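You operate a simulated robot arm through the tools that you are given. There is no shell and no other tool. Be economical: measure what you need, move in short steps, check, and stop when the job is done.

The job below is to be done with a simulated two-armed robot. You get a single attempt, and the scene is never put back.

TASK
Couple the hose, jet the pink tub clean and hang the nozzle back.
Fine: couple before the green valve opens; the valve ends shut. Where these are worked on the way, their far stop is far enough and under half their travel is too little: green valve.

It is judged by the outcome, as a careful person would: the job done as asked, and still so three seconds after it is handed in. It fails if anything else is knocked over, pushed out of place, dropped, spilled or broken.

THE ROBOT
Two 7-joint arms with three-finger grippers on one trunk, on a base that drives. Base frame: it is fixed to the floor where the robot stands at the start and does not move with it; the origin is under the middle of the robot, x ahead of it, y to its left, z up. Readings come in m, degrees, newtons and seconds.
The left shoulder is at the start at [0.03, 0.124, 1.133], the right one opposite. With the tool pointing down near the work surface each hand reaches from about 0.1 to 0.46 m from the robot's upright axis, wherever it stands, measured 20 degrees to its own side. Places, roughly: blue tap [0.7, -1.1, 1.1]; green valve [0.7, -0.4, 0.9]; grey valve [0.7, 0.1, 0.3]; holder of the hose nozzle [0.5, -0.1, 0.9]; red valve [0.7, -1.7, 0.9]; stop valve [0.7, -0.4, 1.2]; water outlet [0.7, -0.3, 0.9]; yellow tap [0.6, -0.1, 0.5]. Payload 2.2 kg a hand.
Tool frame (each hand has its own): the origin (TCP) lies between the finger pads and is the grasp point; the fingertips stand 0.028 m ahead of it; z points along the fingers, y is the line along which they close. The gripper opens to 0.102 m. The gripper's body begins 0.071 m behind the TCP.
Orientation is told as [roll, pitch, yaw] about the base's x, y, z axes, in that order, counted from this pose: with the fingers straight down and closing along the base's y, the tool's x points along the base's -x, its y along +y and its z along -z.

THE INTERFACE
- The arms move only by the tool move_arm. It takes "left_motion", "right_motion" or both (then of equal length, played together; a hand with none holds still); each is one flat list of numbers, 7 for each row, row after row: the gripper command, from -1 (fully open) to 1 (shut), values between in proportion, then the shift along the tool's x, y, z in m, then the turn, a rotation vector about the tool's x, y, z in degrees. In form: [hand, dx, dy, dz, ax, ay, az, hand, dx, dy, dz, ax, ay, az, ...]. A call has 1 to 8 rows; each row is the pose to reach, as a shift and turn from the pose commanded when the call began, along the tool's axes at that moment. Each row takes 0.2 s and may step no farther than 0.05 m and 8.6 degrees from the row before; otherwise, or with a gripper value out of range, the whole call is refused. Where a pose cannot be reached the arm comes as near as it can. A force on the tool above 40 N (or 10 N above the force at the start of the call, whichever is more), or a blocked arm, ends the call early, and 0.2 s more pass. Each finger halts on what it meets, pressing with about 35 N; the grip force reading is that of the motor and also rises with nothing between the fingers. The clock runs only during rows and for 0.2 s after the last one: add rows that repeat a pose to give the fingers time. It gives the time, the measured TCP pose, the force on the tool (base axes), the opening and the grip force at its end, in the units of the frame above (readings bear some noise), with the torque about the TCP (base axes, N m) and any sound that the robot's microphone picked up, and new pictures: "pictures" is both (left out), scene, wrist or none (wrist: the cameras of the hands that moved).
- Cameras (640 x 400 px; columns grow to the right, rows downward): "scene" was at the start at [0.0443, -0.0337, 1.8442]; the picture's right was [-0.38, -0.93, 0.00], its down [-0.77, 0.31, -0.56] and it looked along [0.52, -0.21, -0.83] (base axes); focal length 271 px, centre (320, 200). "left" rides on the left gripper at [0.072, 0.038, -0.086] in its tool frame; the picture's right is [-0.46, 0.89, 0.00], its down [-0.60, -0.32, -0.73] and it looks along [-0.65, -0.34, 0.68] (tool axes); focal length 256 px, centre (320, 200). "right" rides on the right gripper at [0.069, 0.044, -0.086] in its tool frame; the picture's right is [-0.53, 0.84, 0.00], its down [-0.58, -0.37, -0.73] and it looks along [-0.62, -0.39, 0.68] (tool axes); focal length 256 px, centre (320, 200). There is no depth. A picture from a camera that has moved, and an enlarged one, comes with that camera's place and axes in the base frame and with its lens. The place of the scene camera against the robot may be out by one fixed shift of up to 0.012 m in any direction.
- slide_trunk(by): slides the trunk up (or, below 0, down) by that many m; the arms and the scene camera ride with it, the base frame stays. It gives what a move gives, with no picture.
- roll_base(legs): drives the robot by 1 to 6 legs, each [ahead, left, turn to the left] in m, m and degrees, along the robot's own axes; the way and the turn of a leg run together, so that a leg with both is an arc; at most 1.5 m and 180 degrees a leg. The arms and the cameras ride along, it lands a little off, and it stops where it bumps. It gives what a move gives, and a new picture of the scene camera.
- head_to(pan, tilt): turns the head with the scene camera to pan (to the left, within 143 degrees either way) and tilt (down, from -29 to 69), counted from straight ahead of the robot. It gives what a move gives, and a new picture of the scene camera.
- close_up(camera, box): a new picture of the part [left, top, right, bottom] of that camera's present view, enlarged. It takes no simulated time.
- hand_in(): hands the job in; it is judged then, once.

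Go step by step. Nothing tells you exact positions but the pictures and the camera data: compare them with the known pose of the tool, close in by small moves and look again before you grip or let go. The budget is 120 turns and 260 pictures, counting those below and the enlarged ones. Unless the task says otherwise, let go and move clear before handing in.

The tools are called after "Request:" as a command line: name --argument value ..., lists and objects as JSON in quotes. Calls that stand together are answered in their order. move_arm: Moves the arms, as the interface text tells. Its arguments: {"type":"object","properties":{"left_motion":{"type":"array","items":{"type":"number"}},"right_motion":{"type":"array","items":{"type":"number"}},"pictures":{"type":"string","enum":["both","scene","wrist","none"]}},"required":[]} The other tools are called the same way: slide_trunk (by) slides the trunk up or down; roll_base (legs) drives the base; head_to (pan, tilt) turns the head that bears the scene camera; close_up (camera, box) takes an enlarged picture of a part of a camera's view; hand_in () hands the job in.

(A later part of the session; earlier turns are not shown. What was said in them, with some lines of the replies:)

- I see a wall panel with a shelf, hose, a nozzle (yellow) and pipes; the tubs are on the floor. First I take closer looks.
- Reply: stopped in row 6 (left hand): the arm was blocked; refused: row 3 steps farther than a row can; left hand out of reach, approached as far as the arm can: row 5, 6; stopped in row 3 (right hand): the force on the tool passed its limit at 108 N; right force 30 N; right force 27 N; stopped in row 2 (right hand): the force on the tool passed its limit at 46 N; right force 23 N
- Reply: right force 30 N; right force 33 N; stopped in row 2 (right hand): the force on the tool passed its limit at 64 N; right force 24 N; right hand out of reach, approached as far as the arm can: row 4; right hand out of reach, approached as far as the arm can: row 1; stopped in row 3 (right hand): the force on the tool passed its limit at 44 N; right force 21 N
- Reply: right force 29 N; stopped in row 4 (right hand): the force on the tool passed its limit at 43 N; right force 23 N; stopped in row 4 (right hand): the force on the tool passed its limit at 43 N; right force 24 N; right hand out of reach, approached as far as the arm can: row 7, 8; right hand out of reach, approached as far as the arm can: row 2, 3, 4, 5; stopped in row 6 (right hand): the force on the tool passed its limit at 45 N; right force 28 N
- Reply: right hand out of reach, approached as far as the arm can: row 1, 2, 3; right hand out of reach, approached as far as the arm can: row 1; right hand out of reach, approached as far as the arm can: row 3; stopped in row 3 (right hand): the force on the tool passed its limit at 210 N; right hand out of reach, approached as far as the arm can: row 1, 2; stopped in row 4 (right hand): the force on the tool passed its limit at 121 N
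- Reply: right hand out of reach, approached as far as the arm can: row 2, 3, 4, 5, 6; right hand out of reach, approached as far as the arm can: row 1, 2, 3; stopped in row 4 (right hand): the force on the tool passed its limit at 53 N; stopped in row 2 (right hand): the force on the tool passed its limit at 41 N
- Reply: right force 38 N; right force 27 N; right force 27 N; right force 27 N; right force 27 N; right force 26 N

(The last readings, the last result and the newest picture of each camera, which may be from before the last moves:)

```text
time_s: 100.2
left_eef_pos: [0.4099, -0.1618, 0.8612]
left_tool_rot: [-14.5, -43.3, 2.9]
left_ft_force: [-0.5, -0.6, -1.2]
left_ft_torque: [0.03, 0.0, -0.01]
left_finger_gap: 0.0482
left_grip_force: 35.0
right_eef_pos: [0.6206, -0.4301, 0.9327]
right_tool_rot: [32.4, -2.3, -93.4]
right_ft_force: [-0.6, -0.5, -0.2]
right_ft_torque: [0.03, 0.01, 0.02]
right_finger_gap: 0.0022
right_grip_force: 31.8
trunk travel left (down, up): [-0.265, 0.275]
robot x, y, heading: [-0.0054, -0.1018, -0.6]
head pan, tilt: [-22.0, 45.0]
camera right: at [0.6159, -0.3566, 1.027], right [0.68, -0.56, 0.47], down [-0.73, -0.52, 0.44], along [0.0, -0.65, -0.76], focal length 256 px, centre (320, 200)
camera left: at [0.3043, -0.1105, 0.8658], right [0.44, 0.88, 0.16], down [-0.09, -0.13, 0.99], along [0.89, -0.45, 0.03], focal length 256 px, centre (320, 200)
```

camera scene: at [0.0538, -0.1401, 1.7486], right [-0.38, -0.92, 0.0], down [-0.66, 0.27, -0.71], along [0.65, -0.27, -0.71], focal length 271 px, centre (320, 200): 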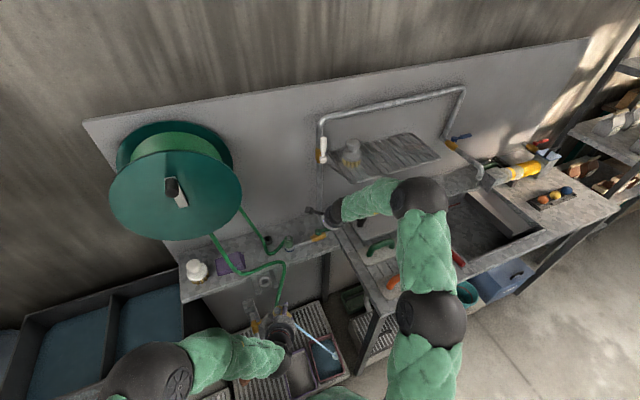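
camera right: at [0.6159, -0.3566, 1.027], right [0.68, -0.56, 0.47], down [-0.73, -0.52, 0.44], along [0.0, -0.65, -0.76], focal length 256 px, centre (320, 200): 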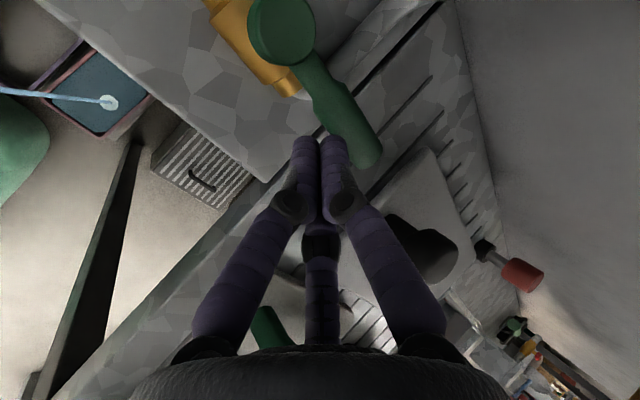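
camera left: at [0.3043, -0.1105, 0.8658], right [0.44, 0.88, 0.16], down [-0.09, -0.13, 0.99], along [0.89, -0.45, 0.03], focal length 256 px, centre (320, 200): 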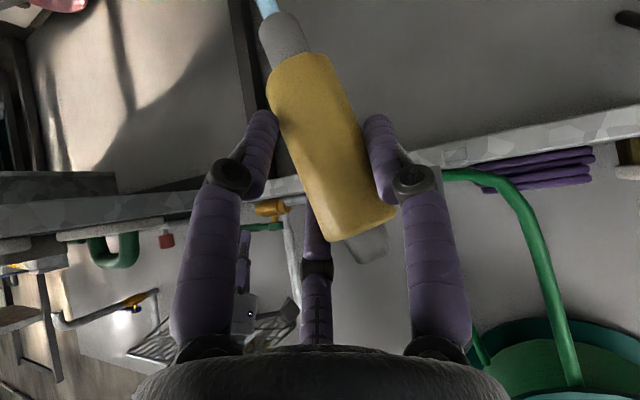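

Request:
move_arm --right_motion '[1, 0.0002, 0.0135, 0.0085, 0, 0, 0, 1, 0.0004, 0.0261, 0.0166, 0, 0, 0, 1, 0.0068, 0.0365, 0.0229, 0, 0, 0, 1, 0.0133, 0.0465, 0.029, 0, 0, 0, 1, 0.0239, 0.0536, 0.0331, 0, 0, 0, 1, 0.0365, 0.0596, 0.0365, 0, 0, 0, 1, 0.0443, 0.0606, 0.0368, 0, 0, 0]' --pictures "both"

Request:
close_up --camera "scene" --box '[290, 310, 370, 390]'

```text
time_s: 101.8
left_eef_pos: [0.4099, -0.1634, 0.861]
left_tool_rot: [-14.5, -43.3, 2.9]
left_ft_force: [0.0, 0.4, -1.3]
left_ft_torque: [-0.03, 0.03, -0.03]
left_finger_gap: 0.0483
left_grip_force: 34.8
right_eef_pos: [0.6913, -0.4031, 0.9325]
right_tool_rot: [32.2, -3.0, -94.6]
right_ft_force: [-2.8, -11.4, -1.3]
right_ft_torque: [-0.27, 0.17, -0.06]
right_finger_gap: 0.0018
right_grip_force: 30.8
trunk travel left (down, up): [-0.265, 0.275]
robot x, y, heading: [-0.0026, -0.1086, -0.7]
head pan, tilt: [-22.0, 45.0]
stopped in row 7 (right hand): the force on the tool passed its limit at 43 N (the readings are from after the stop); the commanded pose is now the measured one
camera scene: at [0.0495, -0.1407, 1.7485], right [-0.39, -0.92, 0.0], down [-0.65, 0.27, -0.71], along [0.65, -0.27, -0.71], focal length 271 px, centre (320, 200)
camera right: at [0.6883, -0.3291, 1.0267], right [0.67, -0.56, 0.48], down [-0.74, -0.5, 0.45], along [-0.02, -0.66, -0.75], focal length 256 px, centre (320, 200)
```

scene: 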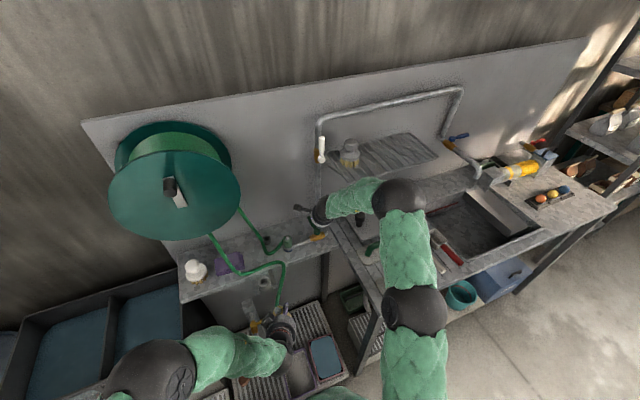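
right: 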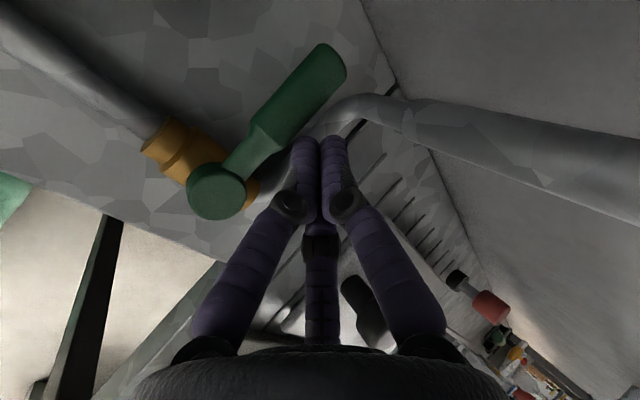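

```text
5.00 times, centred on (330, 350) of scene
camera zoom: at [0.0495, -0.1407, 1.7485], right [-0.39, -0.92, 0.0], down [-0.65, 0.27, -0.71], along [0.65, -0.27, -0.71], focal length 1354 px, centre (270, -550)
```

zoom: 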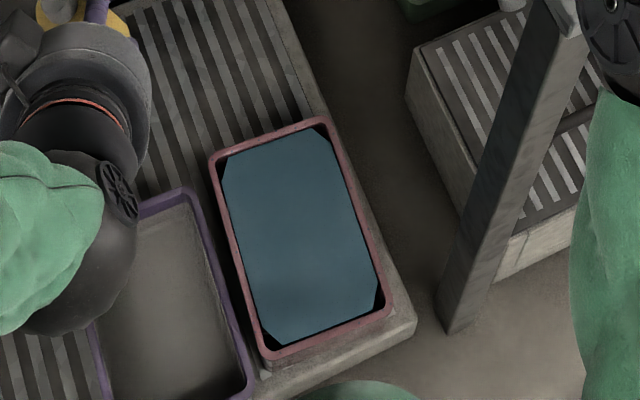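

Request:
close_up --camera "scene" --box '[305, 328, 350, 386]'

Request:
move_arm --right_motion '[1, -0.008, 0, 0, 0, 0, 0, 1, -0.01, 0.021, -0.0335, 0, 0, 0, 1, -0.01, 0.02, -0.07, 0, 0, 0, 1, 0, 0.0, -0.11, 0, 0, 0]' --pictures "wrist"

```text
6.90 times, centred on (328, 357) of scene
camera zoom: at [0.0495, -0.1407, 1.7485], right [-0.39, -0.92, 0.0], down [-0.65, 0.27, -0.71], along [0.65, -0.27, -0.71], focal length 1868 px, centre (268, -883)
```

zoom: 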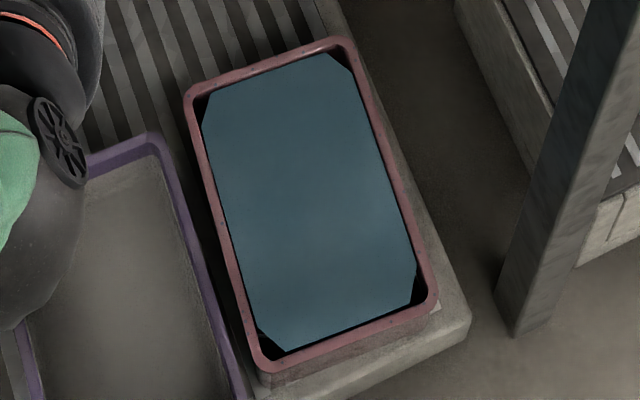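

```text
time_s: 102.8
left_eef_pos: [0.4094, -0.1644, 0.8606]
left_tool_rot: [-14.7, -43.4, 2.9]
left_ft_force: [0.5, 0.1, -2.1]
left_ft_torque: [-0.02, 0.05, 0.03]
left_finger_gap: 0.0483
left_grip_force: 34.6
right_eef_pos: [0.6319, -0.3919, 1.0269]
right_tool_rot: [32.4, -2.7, -94.2]
right_ft_force: [-0.6, -0.2, 1.0]
right_ft_torque: [-0.02, 0.01, 0.0]
right_finger_gap: 0.0023
right_grip_force: 31.6
trunk travel left (down, up): [-0.265, 0.275]
robot x, y, heading: [-0.004, -0.1042, -0.4]
head pan, tilt: [-22.0, 45.0]
camera right: at [0.6288, -0.317, 1.1216], right [0.67, -0.56, 0.48], down [-0.74, -0.5, 0.45], along [-0.01, -0.66, -0.75], focal length 256 px, centre (320, 200)
```

right: 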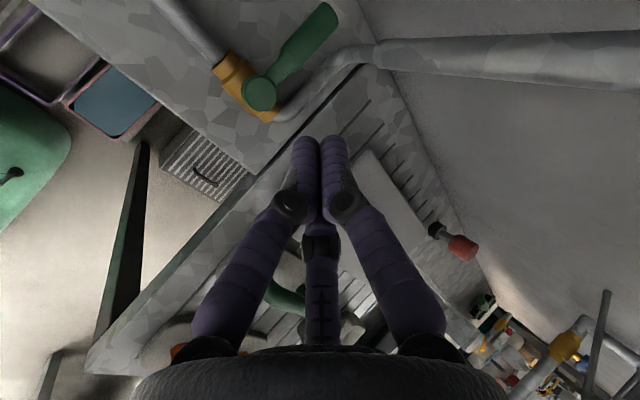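

Request:
move_arm --left_motion '[0.9, -0.03, -0.008, -0.031, -1.8, 0, 1.8, 0.9, -0.06, -0.016, -0.062, -3.6, -0.1, 3.5, 0.9, -0.09, -0.024, -0.093, -5.4, -0.2, 5.3, 0.9, -0.121, -0.0326, -0.1236, -7.3, -0.26, 7.06, 0.9, -0.15, -0.0185, -0.0986, -7.3, -0.26, 7.06, 0.9, -0.18, -0.0044, -0.0737, -7.3, -0.26, 7.06, 0.9, -0.2093, 0.0097, -0.0487, -7.3, -0.26, 7.06, 0.9, -0.2093, 0.0097, -0.0487, -7.3, -0.26, 7.06]' --pictures "both"

Request:
close_up --camera "left" --box '[200, 0, 440, 150]'

```text
time_s: 104.6
left_eef_pos: [0.5306, -0.1371, 1.037]
left_tool_rot: [-0.6, -44.4, -6.7]
left_ft_force: [-0.9, -0.2, -1.9]
left_ft_torque: [-0.02, 0.0, -0.02]
left_finger_gap: 0.0481
left_grip_force: 34.9
right_eef_pos: [0.6332, -0.3915, 1.0271]
right_tool_rot: [32.4, -2.7, -94.2]
right_ft_force: [-0.2, -0.2, -0.7]
right_ft_torque: [-0.02, -0.03, 0.03]
right_finger_gap: 0.0021
right_grip_force: 31.6
trunk travel left (down, up): [-0.265, 0.275]
robot x, y, heading: [-0.0078, -0.1021, -0.9]
head pan, tilt: [-22.0, 45.0]
camera scene: at [0.0478, -0.142, 1.7486], right [-0.39, -0.92, 0.0], down [-0.65, 0.27, -0.71], along [0.65, -0.27, -0.71], focal length 271 px, centre (320, 200)
camera left: at [0.4232, -0.0858, 1.0478], right [0.44, 0.84, 0.32], down [-0.12, -0.3, 0.95], along [0.89, -0.46, -0.03], focal length 256 px, centre (320, 200)
```

scene: 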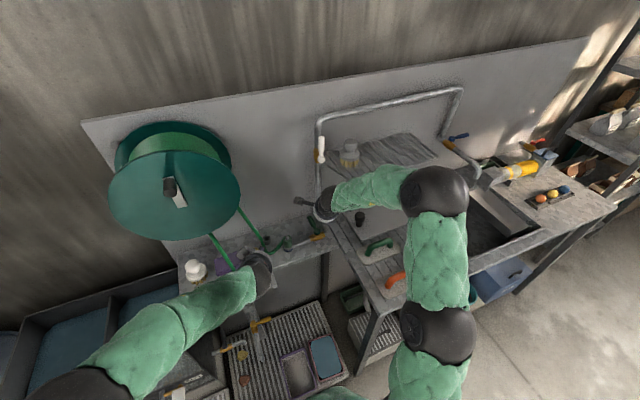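
left: 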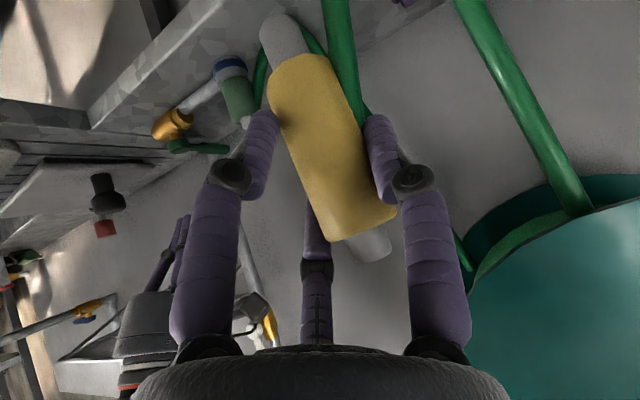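

```text
2.67 times, centred on (320, 75) of left
camera zoom: at [0.4232, -0.0858, 1.0478], right [0.44, 0.84, 0.32], down [-0.12, -0.3, 0.95], along [0.89, -0.46, -0.03], focal length 683 px, centre (320, 533)
```

zoom: 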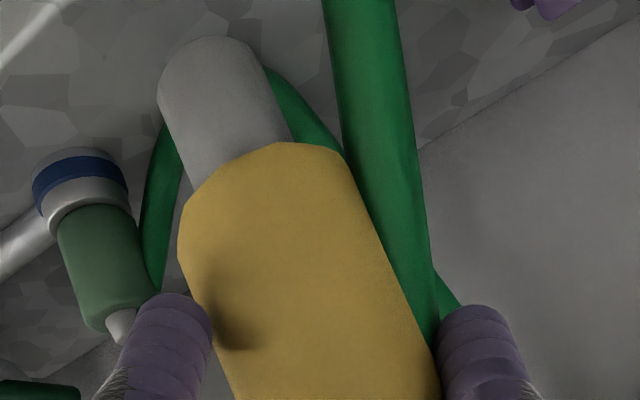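

Request:
move_arm --left_motion '[0.9, 0.0188, 0, 0.017, 0, 0, 0, 0.9, 0.0358, 0, 0.0348, 0, 0, 0, 0.9, 0.0497, 0, 0.049, 0, 0, 0, 0.9, 0.0567, 0, 0.0562, 0, 0, 0, 0.9, 0.0637, 0, 0.0634, 0, 0, 0, 0.9, 0.0637, 0, 0.0634, 0, 0, 0]' --pictures "wrist"

Request:
close_up --camera "left" --box '[180, 0, 420, 150]'

```text
time_s: 106.0
left_eef_pos: [0.5291, -0.1363, 0.9497]
left_tool_rot: [-0.5, -44.9, -6.6]
left_ft_force: [-1.3, 8.7, 25.2]
left_ft_torque: [0.33, -0.59, 0.17]
left_finger_gap: 0.0434
left_grip_force: 35.1
right_eef_pos: [0.6318, -0.3902, 1.028]
right_tool_rot: [32.4, -2.9, -94.2]
right_ft_force: [0.3, -1.2, 0.3]
right_ft_torque: [-0.03, -0.02, -0.02]
right_finger_gap: 0.002
right_grip_force: 31.3
trunk travel left (down, up): [-0.265, 0.275]
robot x, y, heading: [-0.0068, -0.1072, -0.7]
head pan, tilt: [-22.0, 45.0]
camera left: at [0.4234, -0.0859, 0.9604], right [0.44, 0.84, 0.32], down [-0.12, -0.3, 0.95], along [0.89, -0.45, -0.03], focal length 256 px, centre (320, 200)
```

left: 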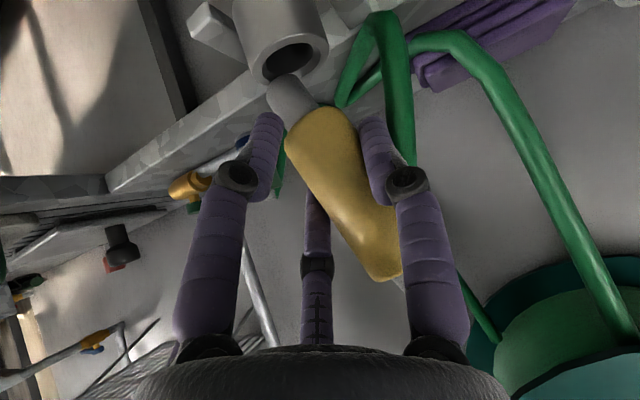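

```text
2.67 times, centred on (300, 75) of left
camera zoom: at [0.4234, -0.0859, 0.9604], right [0.44, 0.84, 0.32], down [-0.12, -0.3, 0.95], along [0.89, -0.45, -0.03], focal length 683 px, centre (373, 533)
```

zoom: 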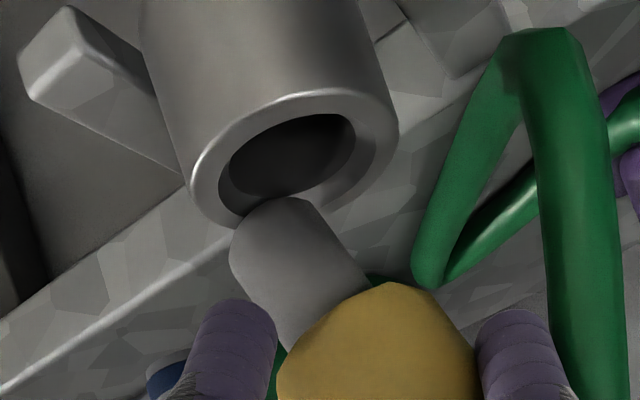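

Request:
move_arm --left_motion '[0.9, -0.0105, 0, -0.0107, 0, 0, 0, 0.9, -0.0209, 0, -0.0214, 0, 0, 0, 0.9, -0.0314, 0, -0.0321, 0, 0, 0, 0.9, -0.0314, 0, -0.0321, 0, 0, 0]' --pictures "wrist"

Request:
close_up --camera "left" --box '[180, 0, 420, 150]'

Request:
close_up --camera "scene" --box '[220, 220, 320, 300]'

```text
time_s: 107.0
left_eef_pos: [0.5306, -0.1369, 0.993]
left_tool_rot: [-0.5, -44.4, -6.8]
left_ft_force: [0.8, 0.1, -1.2]
left_ft_torque: [-0.01, 0.05, -0.01]
left_finger_gap: 0.0433
left_grip_force: 35.0
right_eef_pos: [0.6329, -0.3924, 1.0255]
right_tool_rot: [32.3, -2.7, -94.2]
right_ft_force: [-0.5, 0.4, 0.6]
right_ft_torque: [-0.02, 0.0, 0.0]
right_finger_gap: 0.0022
right_grip_force: 31.6
trunk travel left (down, up): [-0.265, 0.275]
robot x, y, heading: [-0.0032, -0.1044, -1.3]
head pan, tilt: [-22.0, 45.0]
camera left: at [0.4238, -0.0856, 1.0029], right [0.44, 0.84, 0.32], down [-0.12, -0.3, 0.95], along [0.89, -0.46, -0.03], focal length 256 px, centre (320, 200)
```

left: 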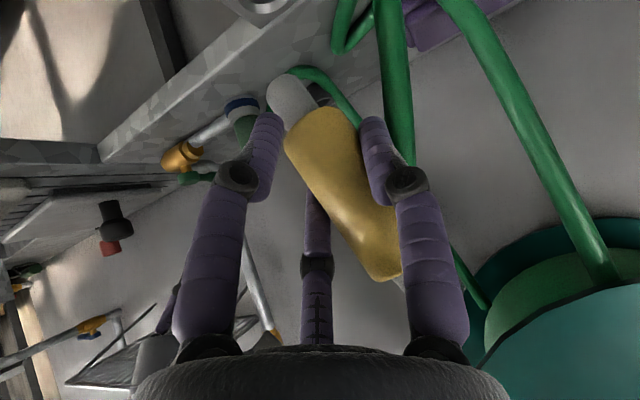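

```text
2.67 times, centred on (300, 75) of left
camera zoom: at [0.4238, -0.0856, 1.0029], right [0.44, 0.84, 0.32], down [-0.12, -0.3, 0.95], along [0.89, -0.46, -0.03], focal length 683 px, centre (373, 533)
```

zoom: 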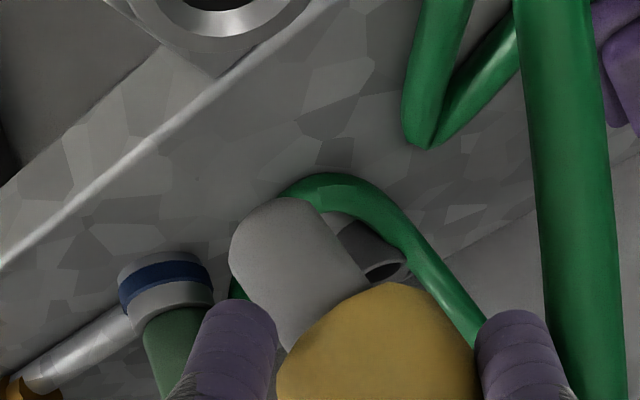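

```text
5.00 times, centred on (270, 260) of scene
camera zoom: at [0.0492, -0.142, 1.7485], right [-0.39, -0.92, 0.0], down [-0.65, 0.27, -0.71], along [0.65, -0.27, -0.71], focal length 1354 px, centre (570, -100)
```

zoom: 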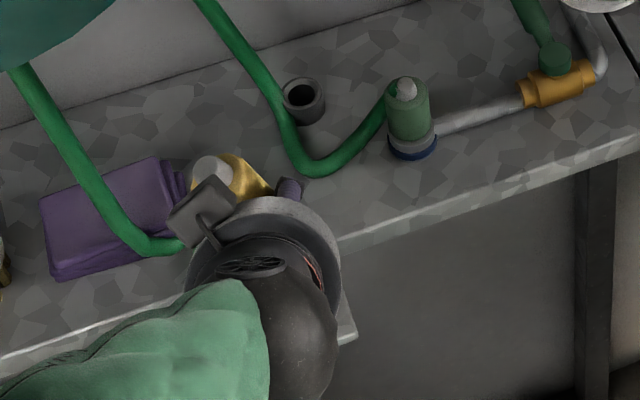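

Request:
move_arm --left_motion '[0.9, 0, -0.003, 0, -3.8, -1.8, 3.7, 0.9, 0.005, -0.006, 0, -7.6, -3.6, 7.4, 0.9, 0.01, -0.0093, 0, -11.4, -5.5, 11.2, 0.9, 0.0282, -0.0093, 0.0003, -11.4, -5.5, 11.2, 0.9, 0.0282, -0.0093, 0.0003, -11.4, -5.5, 11.2]' --pictures "wrist"

Request:
close_up --camera "left" --box '[180, 0, 420, 150]'

Request:
close_up --camera "scene" --box '[220, 220, 320, 300]'

```text
time_s: 108.2
left_eef_pos: [0.5082, -0.1449, 0.9727]
left_tool_rot: [23.5, -47.7, -24.2]
left_ft_force: [0.0, 0.1, -2.2]
left_ft_torque: [0.0, 0.02, 0.0]
left_finger_gap: 0.0433
left_grip_force: 35.3
right_eef_pos: [0.6327, -0.3922, 1.0263]
right_tool_rot: [32.3, -2.7, -94.1]
right_ft_force: [-0.5, -0.5, 0.3]
right_ft_torque: [0.02, 0.03, 0.01]
right_finger_gap: 0.002
right_grip_force: 31.8
trunk travel left (down, up): [-0.265, 0.275]
robot x, y, heading: [-0.0022, -0.1076, -0.5]
head pan, tilt: [-22.0, 45.0]
camera left: at [0.4017, -0.0969, 0.9829], right [0.38, 0.72, 0.58], down [-0.23, -0.53, 0.81], along [0.89, -0.45, -0.03], focal length 256 px, centre (320, 200)
```

left: 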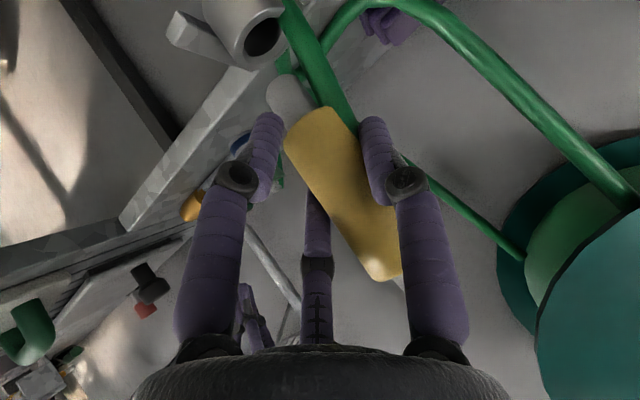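

```text
2.67 times, centred on (300, 75) of left
camera zoom: at [0.4017, -0.0969, 0.9829], right [0.38, 0.72, 0.58], down [-0.23, -0.53, 0.81], along [0.89, -0.45, -0.03], focal length 683 px, centre (373, 533)
```

zoom: 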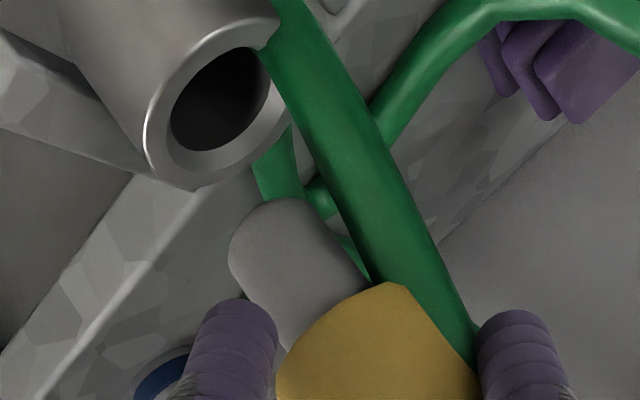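

```text
5.00 times, centred on (270, 260) of scene
camera zoom: at [0.0492, -0.1423, 1.7485], right [-0.39, -0.92, 0.0], down [-0.65, 0.27, -0.71], along [0.65, -0.27, -0.71], focal length 1354 px, centre (570, -100)
```

zoom: 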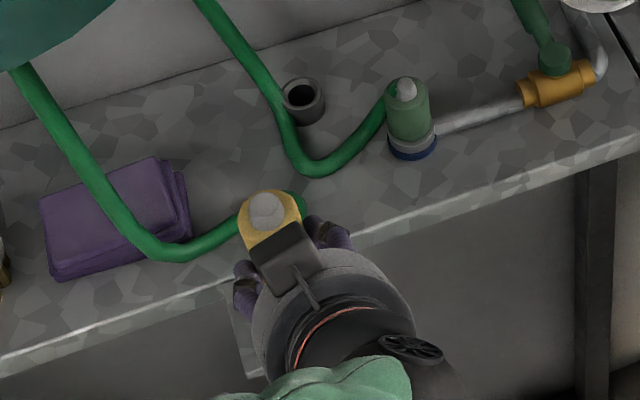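

Request:
move_arm --left_motion '[0.9, 0.0161, -0.0005, 0.0126, 0, 0, 0, 0.9, 0.0234, -0.0032, 0.0187, 0, 0, 0, 0.9, 0.0234, -0.0032, 0.0187, 0, 0, 0]' --pictures "wrist"

Request:
close_up --camera "left" --box '[180, 0, 420, 150]'

```text
time_s: 109.0
left_eef_pos: [0.5096, -0.1398, 0.9436]
left_tool_rot: [23.5, -47.8, -24.2]
left_ft_force: [2.5, 0.1, 1.3]
left_ft_torque: [0.01, -0.23, -0.01]
left_finger_gap: 0.043
left_grip_force: 35.4
right_eef_pos: [0.6337, -0.3932, 1.0253]
right_tool_rot: [32.3, -2.8, -94.2]
right_ft_force: [-0.7, 0.6, 0.3]
right_ft_torque: [-0.01, -0.01, 0.02]
right_finger_gap: 0.002
right_grip_force: 31.4
trunk travel left (down, up): [-0.265, 0.275]
robot x, y, heading: [-0.0034, -0.1032, -0.7]
head pan, tilt: [-22.0, 45.0]
camera left: at [0.4022, -0.0907, 0.9547], right [0.38, 0.72, 0.58], down [-0.24, -0.53, 0.81], along [0.89, -0.45, -0.03], focal length 256 px, centre (320, 200)
```

left: 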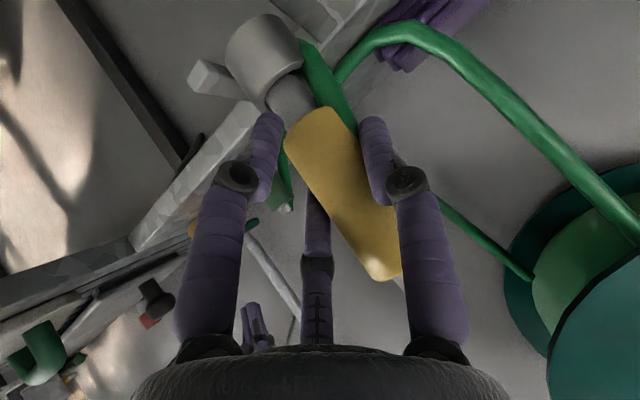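

```text
2.67 times, centred on (300, 75) of left
camera zoom: at [0.4022, -0.0907, 0.9547], right [0.38, 0.72, 0.58], down [-0.24, -0.53, 0.81], along [0.89, -0.45, -0.03], focal length 683 px, centre (373, 533)
```

zoom: 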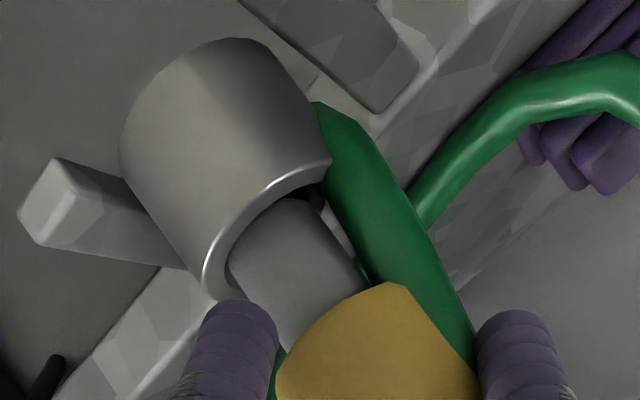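

Request:
move_arm --left_motion '[0.9, 0.0059, -0.0021, 0.0049, 0, 0, 0, 0.9, 0.0117, -0.0043, 0.0098, 0, 0, 0, 0.9, 0.0176, -0.0064, 0.0147, 0, 0, 0, 0.9, 0.022, -0.008, 0.0184, 0, 0, 0]' --pictures "wrist"

Request:
close_up --camera "left" --box '[180, 0, 420, 150]'

```text
time_s: 110.0
left_eef_pos: [0.5109, -0.1381, 0.9169]
left_tool_rot: [23.6, -48.1, -24.2]
left_ft_force: [11.0, 5.1, 25.9]
left_ft_torque: [0.37, -0.7, 0.08]
left_finger_gap: 0.0443
left_grip_force: 35.3
right_eef_pos: [0.6329, -0.3915, 1.0262]
right_tool_rot: [32.4, -2.9, -94.1]
right_ft_force: [0.1, 0.1, 0.0]
right_ft_torque: [-0.01, -0.03, -0.04]
right_finger_gap: 0.0021
right_grip_force: 31.9
trunk travel left (down, up): [-0.265, 0.275]
robot x, y, heading: [-0.0034, -0.1037, -0.6]
head pan, tilt: [-22.0, 45.0]
camera left: at [0.4028, -0.0909, 0.9267], right [0.37, 0.72, 0.58], down [-0.24, -0.53, 0.81], along [0.9, -0.44, -0.03], focal length 256 px, centre (320, 200)
```

left: 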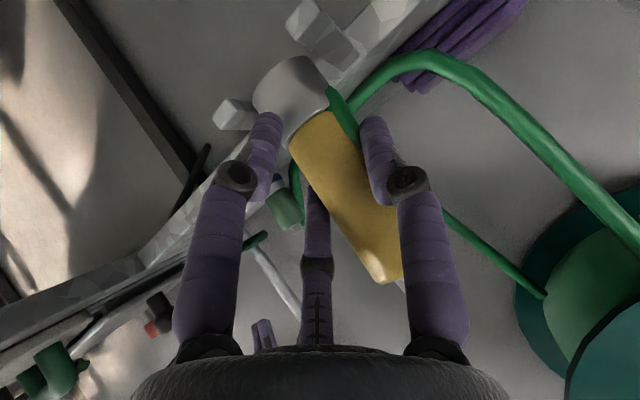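

```text
2.67 times, centred on (300, 75) of left
camera zoom: at [0.4028, -0.0909, 0.9267], right [0.37, 0.72, 0.58], down [-0.24, -0.53, 0.81], along [0.9, -0.44, -0.03], focal length 683 px, centre (373, 533)
```

zoom: 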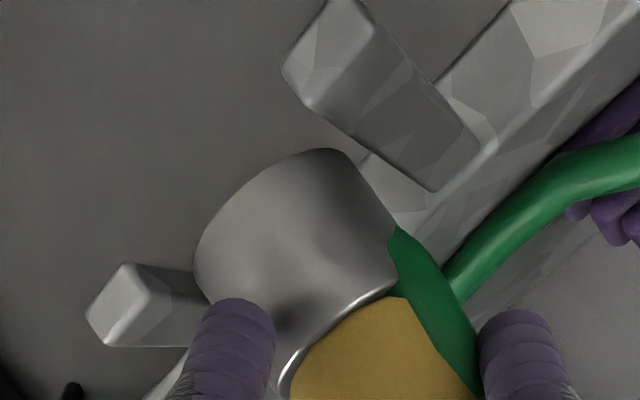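

Request:
move_arm --left_motion '[0.9, -0.002, 0, -0.001, 0, 0, 0, 0.05, -0.002, 0, -0.001, 0, 0, 0, -0.3, -0.002, 0, -0.001, 0, 0, 0, -0.5, -0.002, 0, -0.001, 0, 0, 0]' --pictures "wrist"

Request:
close_up --camera "scene" --box '[220, 220, 320, 300]'

```text
time_s: 111.0
left_eef_pos: [0.5079, -0.1401, 0.9149]
left_tool_rot: [23.6, -47.6, -24.2]
left_ft_force: [-0.5, 0.3, 0.1]
left_ft_torque: [0.05, 0.0, -0.03]
left_finger_gap: 0.0765
left_grip_force: 0.1
right_eef_pos: [0.6335, -0.392, 1.0269]
right_tool_rot: [32.2, -2.7, -94.3]
right_ft_force: [0.4, 1.3, -0.4]
right_ft_torque: [0.0, -0.01, -0.01]
right_finger_gap: 0.0021
right_grip_force: 31.3
trunk travel left (down, up): [-0.265, 0.275]
robot x, y, heading: [-0.0043, -0.1025, -0.7]
head pan, tilt: [-22.0, 45.0]
camera left: at [0.4005, -0.0913, 0.9249], right [0.38, 0.72, 0.58], down [-0.23, -0.53, 0.81], along [0.89, -0.45, -0.04], focal length 256 px, centre (320, 200)
```

left: 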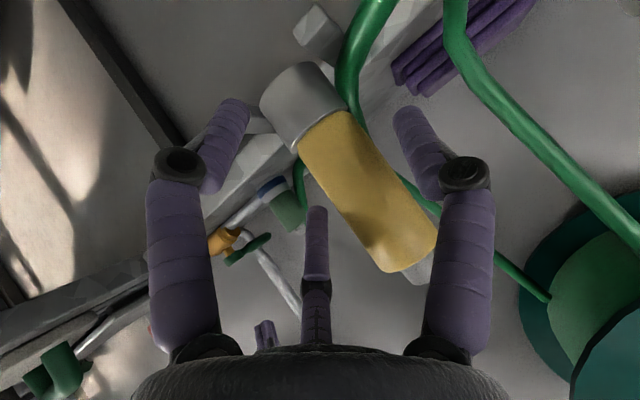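

```text
5.00 times, centred on (270, 260) of scene
camera zoom: at [0.0488, -0.142, 1.7485], right [-0.39, -0.92, 0.0], down [-0.65, 0.27, -0.71], along [0.65, -0.27, -0.71], focal length 1354 px, centre (570, -100)
```

zoom: 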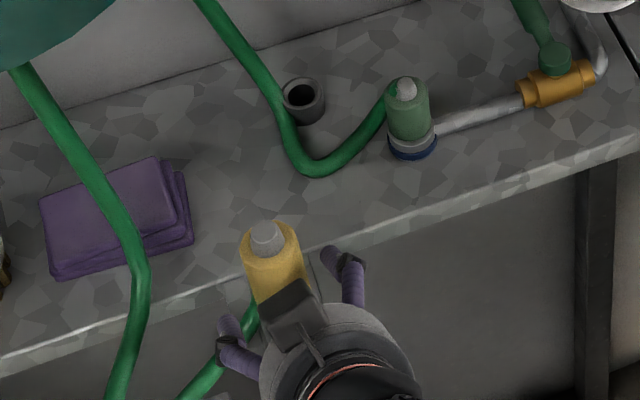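

Request:
move_arm --left_motion '[-0.7, 0, 0, -0.03, 0, 0, 0, -0.7, 0, 0, -0.06, 0, 0, 0, -0.7, 0, 0, -0.1, 0, 0, 0, -0.7, 0, 0, -0.15, 0, 0, 0, -0.7, 0, 0, -0.2, 0, 0, 0]' --right_motion '[1, 0, 0, -0.02, 0, 0, 0, 1, 0, 0, -0.05, 0, 0, 0, 1, 0, 0, -0.08, 0, 0, 0, 1, 0, 0, -0.11, 0, 0, 0, 1, 0, 0, -0.13, 0, 0, 0]' --pictures "scene"

Request:
close_up --camera "scene" --box '[200, 210, 380, 390]'

Request:
close_up --camera "scene" --box '[240, 200, 360, 300]'

```text
time_s: 112.2
left_eef_pos: [0.3528, -0.1543, 1.0397]
left_tool_rot: [23.6, -47.7, -24.2]
left_ft_force: [0.1, -0.3, -0.5]
left_ft_torque: [-0.02, 0.02, 0.0]
left_finger_gap: 0.0869
left_grip_force: 0.0
right_eef_pos: [0.5631, -0.3805, 1.1364]
right_tool_rot: [32.4, -2.7, -94.2]
right_ft_force: [0.1, -0.1, -0.2]
right_ft_torque: [0.01, -0.01, -0.01]
right_finger_gap: 0.0019
right_grip_force: 30.7
trunk travel left (down, up): [-0.265, 0.275]
robot x, y, heading: [-0.0059, -0.1028, -0.9]
head pan, tilt: [-22.0, 45.0]
camera scene: at [0.047, -0.1416, 1.7486], right [-0.39, -0.92, 0.0], down [-0.65, 0.27, -0.71], along [0.65, -0.27, -0.71], focal length 271 px, centre (320, 200)
```

scene: 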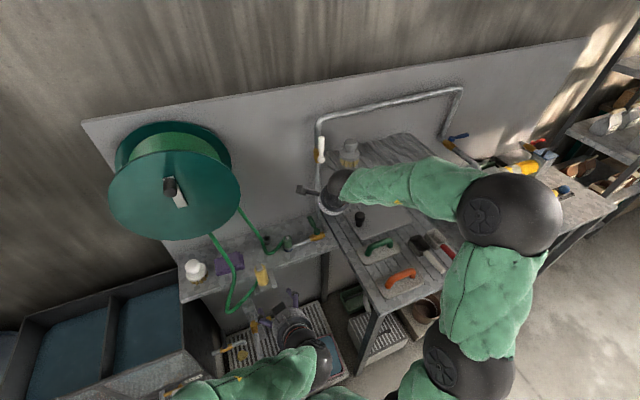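

```text
2.22 times, centred on (290, 300) of scene
camera zoom: at [0.047, -0.1416, 1.7486], right [-0.39, -0.92, 0.0], down [-0.65, 0.27, -0.71], along [0.65, -0.27, -0.71], focal length 602 px, centre (387, -22)
```

zoom: 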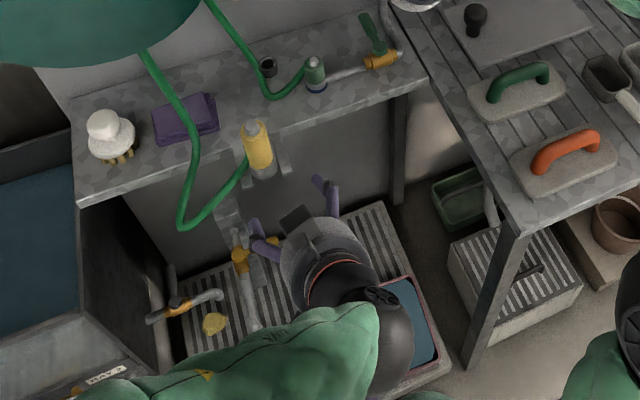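

```text
4.00 times, centred on (300, 250) of scene
camera zoom: at [0.047, -0.1416, 1.7486], right [-0.39, -0.92, 0.0], down [-0.65, 0.27, -0.71], along [0.65, -0.27, -0.71], focal length 1083 px, centre (400, 0)
```

zoom: 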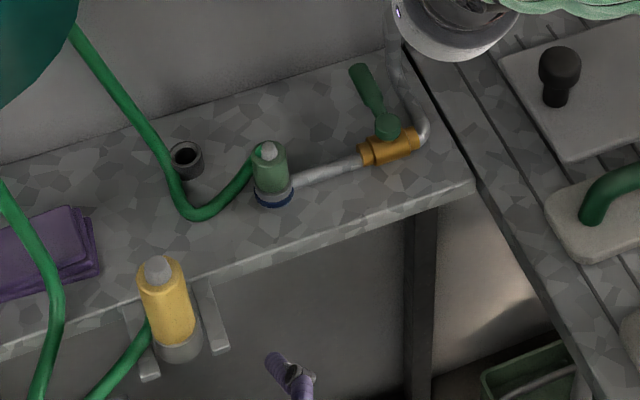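

Request:
move_arm --left_motion '[-0.7, 0, 0.05, 0, 0, 0, 0, -0.7, 0, 0.1, 0, 0, 0, 0, -0.7, 0, 0.15, 0, 0, 0, 0, -0.7, 0, 0.19, 0, 0, 0, 0]' --pictures "none"

Request:
close_up --camera "scene" --box '[250, 300, 380, 400]'

```text
time_s: 113.2
left_eef_pos: [0.3728, 0.0283, 1.0883]
left_tool_rot: [23.6, -47.6, -24.3]
left_ft_force: [-0.2, -0.1, 0.6]
left_ft_torque: [0.0, 0.02, 0.01]
left_finger_gap: 0.0866
left_grip_force: 0.1
right_eef_pos: [0.564, -0.3822, 1.1354]
right_tool_rot: [32.4, -2.7, -94.2]
right_ft_force: [0.3, -0.6, 0.7]
right_ft_torque: [-0.02, 0.01, -0.02]
right_finger_gap: 0.0018
right_grip_force: 31.2
trunk travel left (down, up): [-0.265, 0.275]
robot x, y, heading: [-0.0042, -0.1033, -0.8]
head pan, tilt: [-22.0, 45.0]
```

```text
4.00 times, centred on (315, 350) of scene
camera zoom: at [0.0482, -0.142, 1.7485], right [-0.39, -0.92, 0.0], down [-0.65, 0.27, -0.71], along [0.65, -0.27, -0.71], focal length 1083 px, centre (340, -400)
```

zoom: 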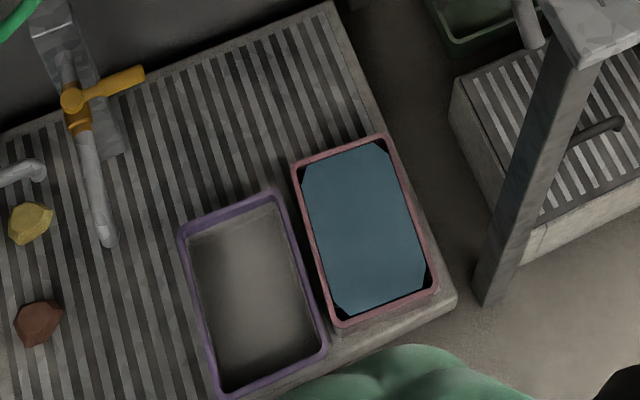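

The hose is coupled and the tub has been rinsed. The green valve is at its shut stop, the nozzle sits upright in its holder, and both hands are clear. I'm handing in now.

Request:
hand_in

```text
The job is handed in.
```

I coupled the hose, jetted the pink tub, shut the green valve and hung the nozzle back in its holder. I couldn't confirm the tub is clean: it is nearly full of water, which hides the bottom.

- **Coupling:** it sits upright and fully in the water outlet, and it was in before the valve opened. On the first try it slipped from the gripper and fell over on the shelf, so I picked it up and fitted it again.
- **Valve:** the green valve was opened to its far stop, then pushed back to its shut stop; the jet has stopped.
- **Tub:** I swept the jet over the whole inside for about ten seconds. I shut the water off before the tub could overflow, and I saw no water outside it.
- **Bumps:** the right arm knocked against the shelf edge, the pipe on the wall and something near the wire rack. Nothing appeared moved or broken afterwards.
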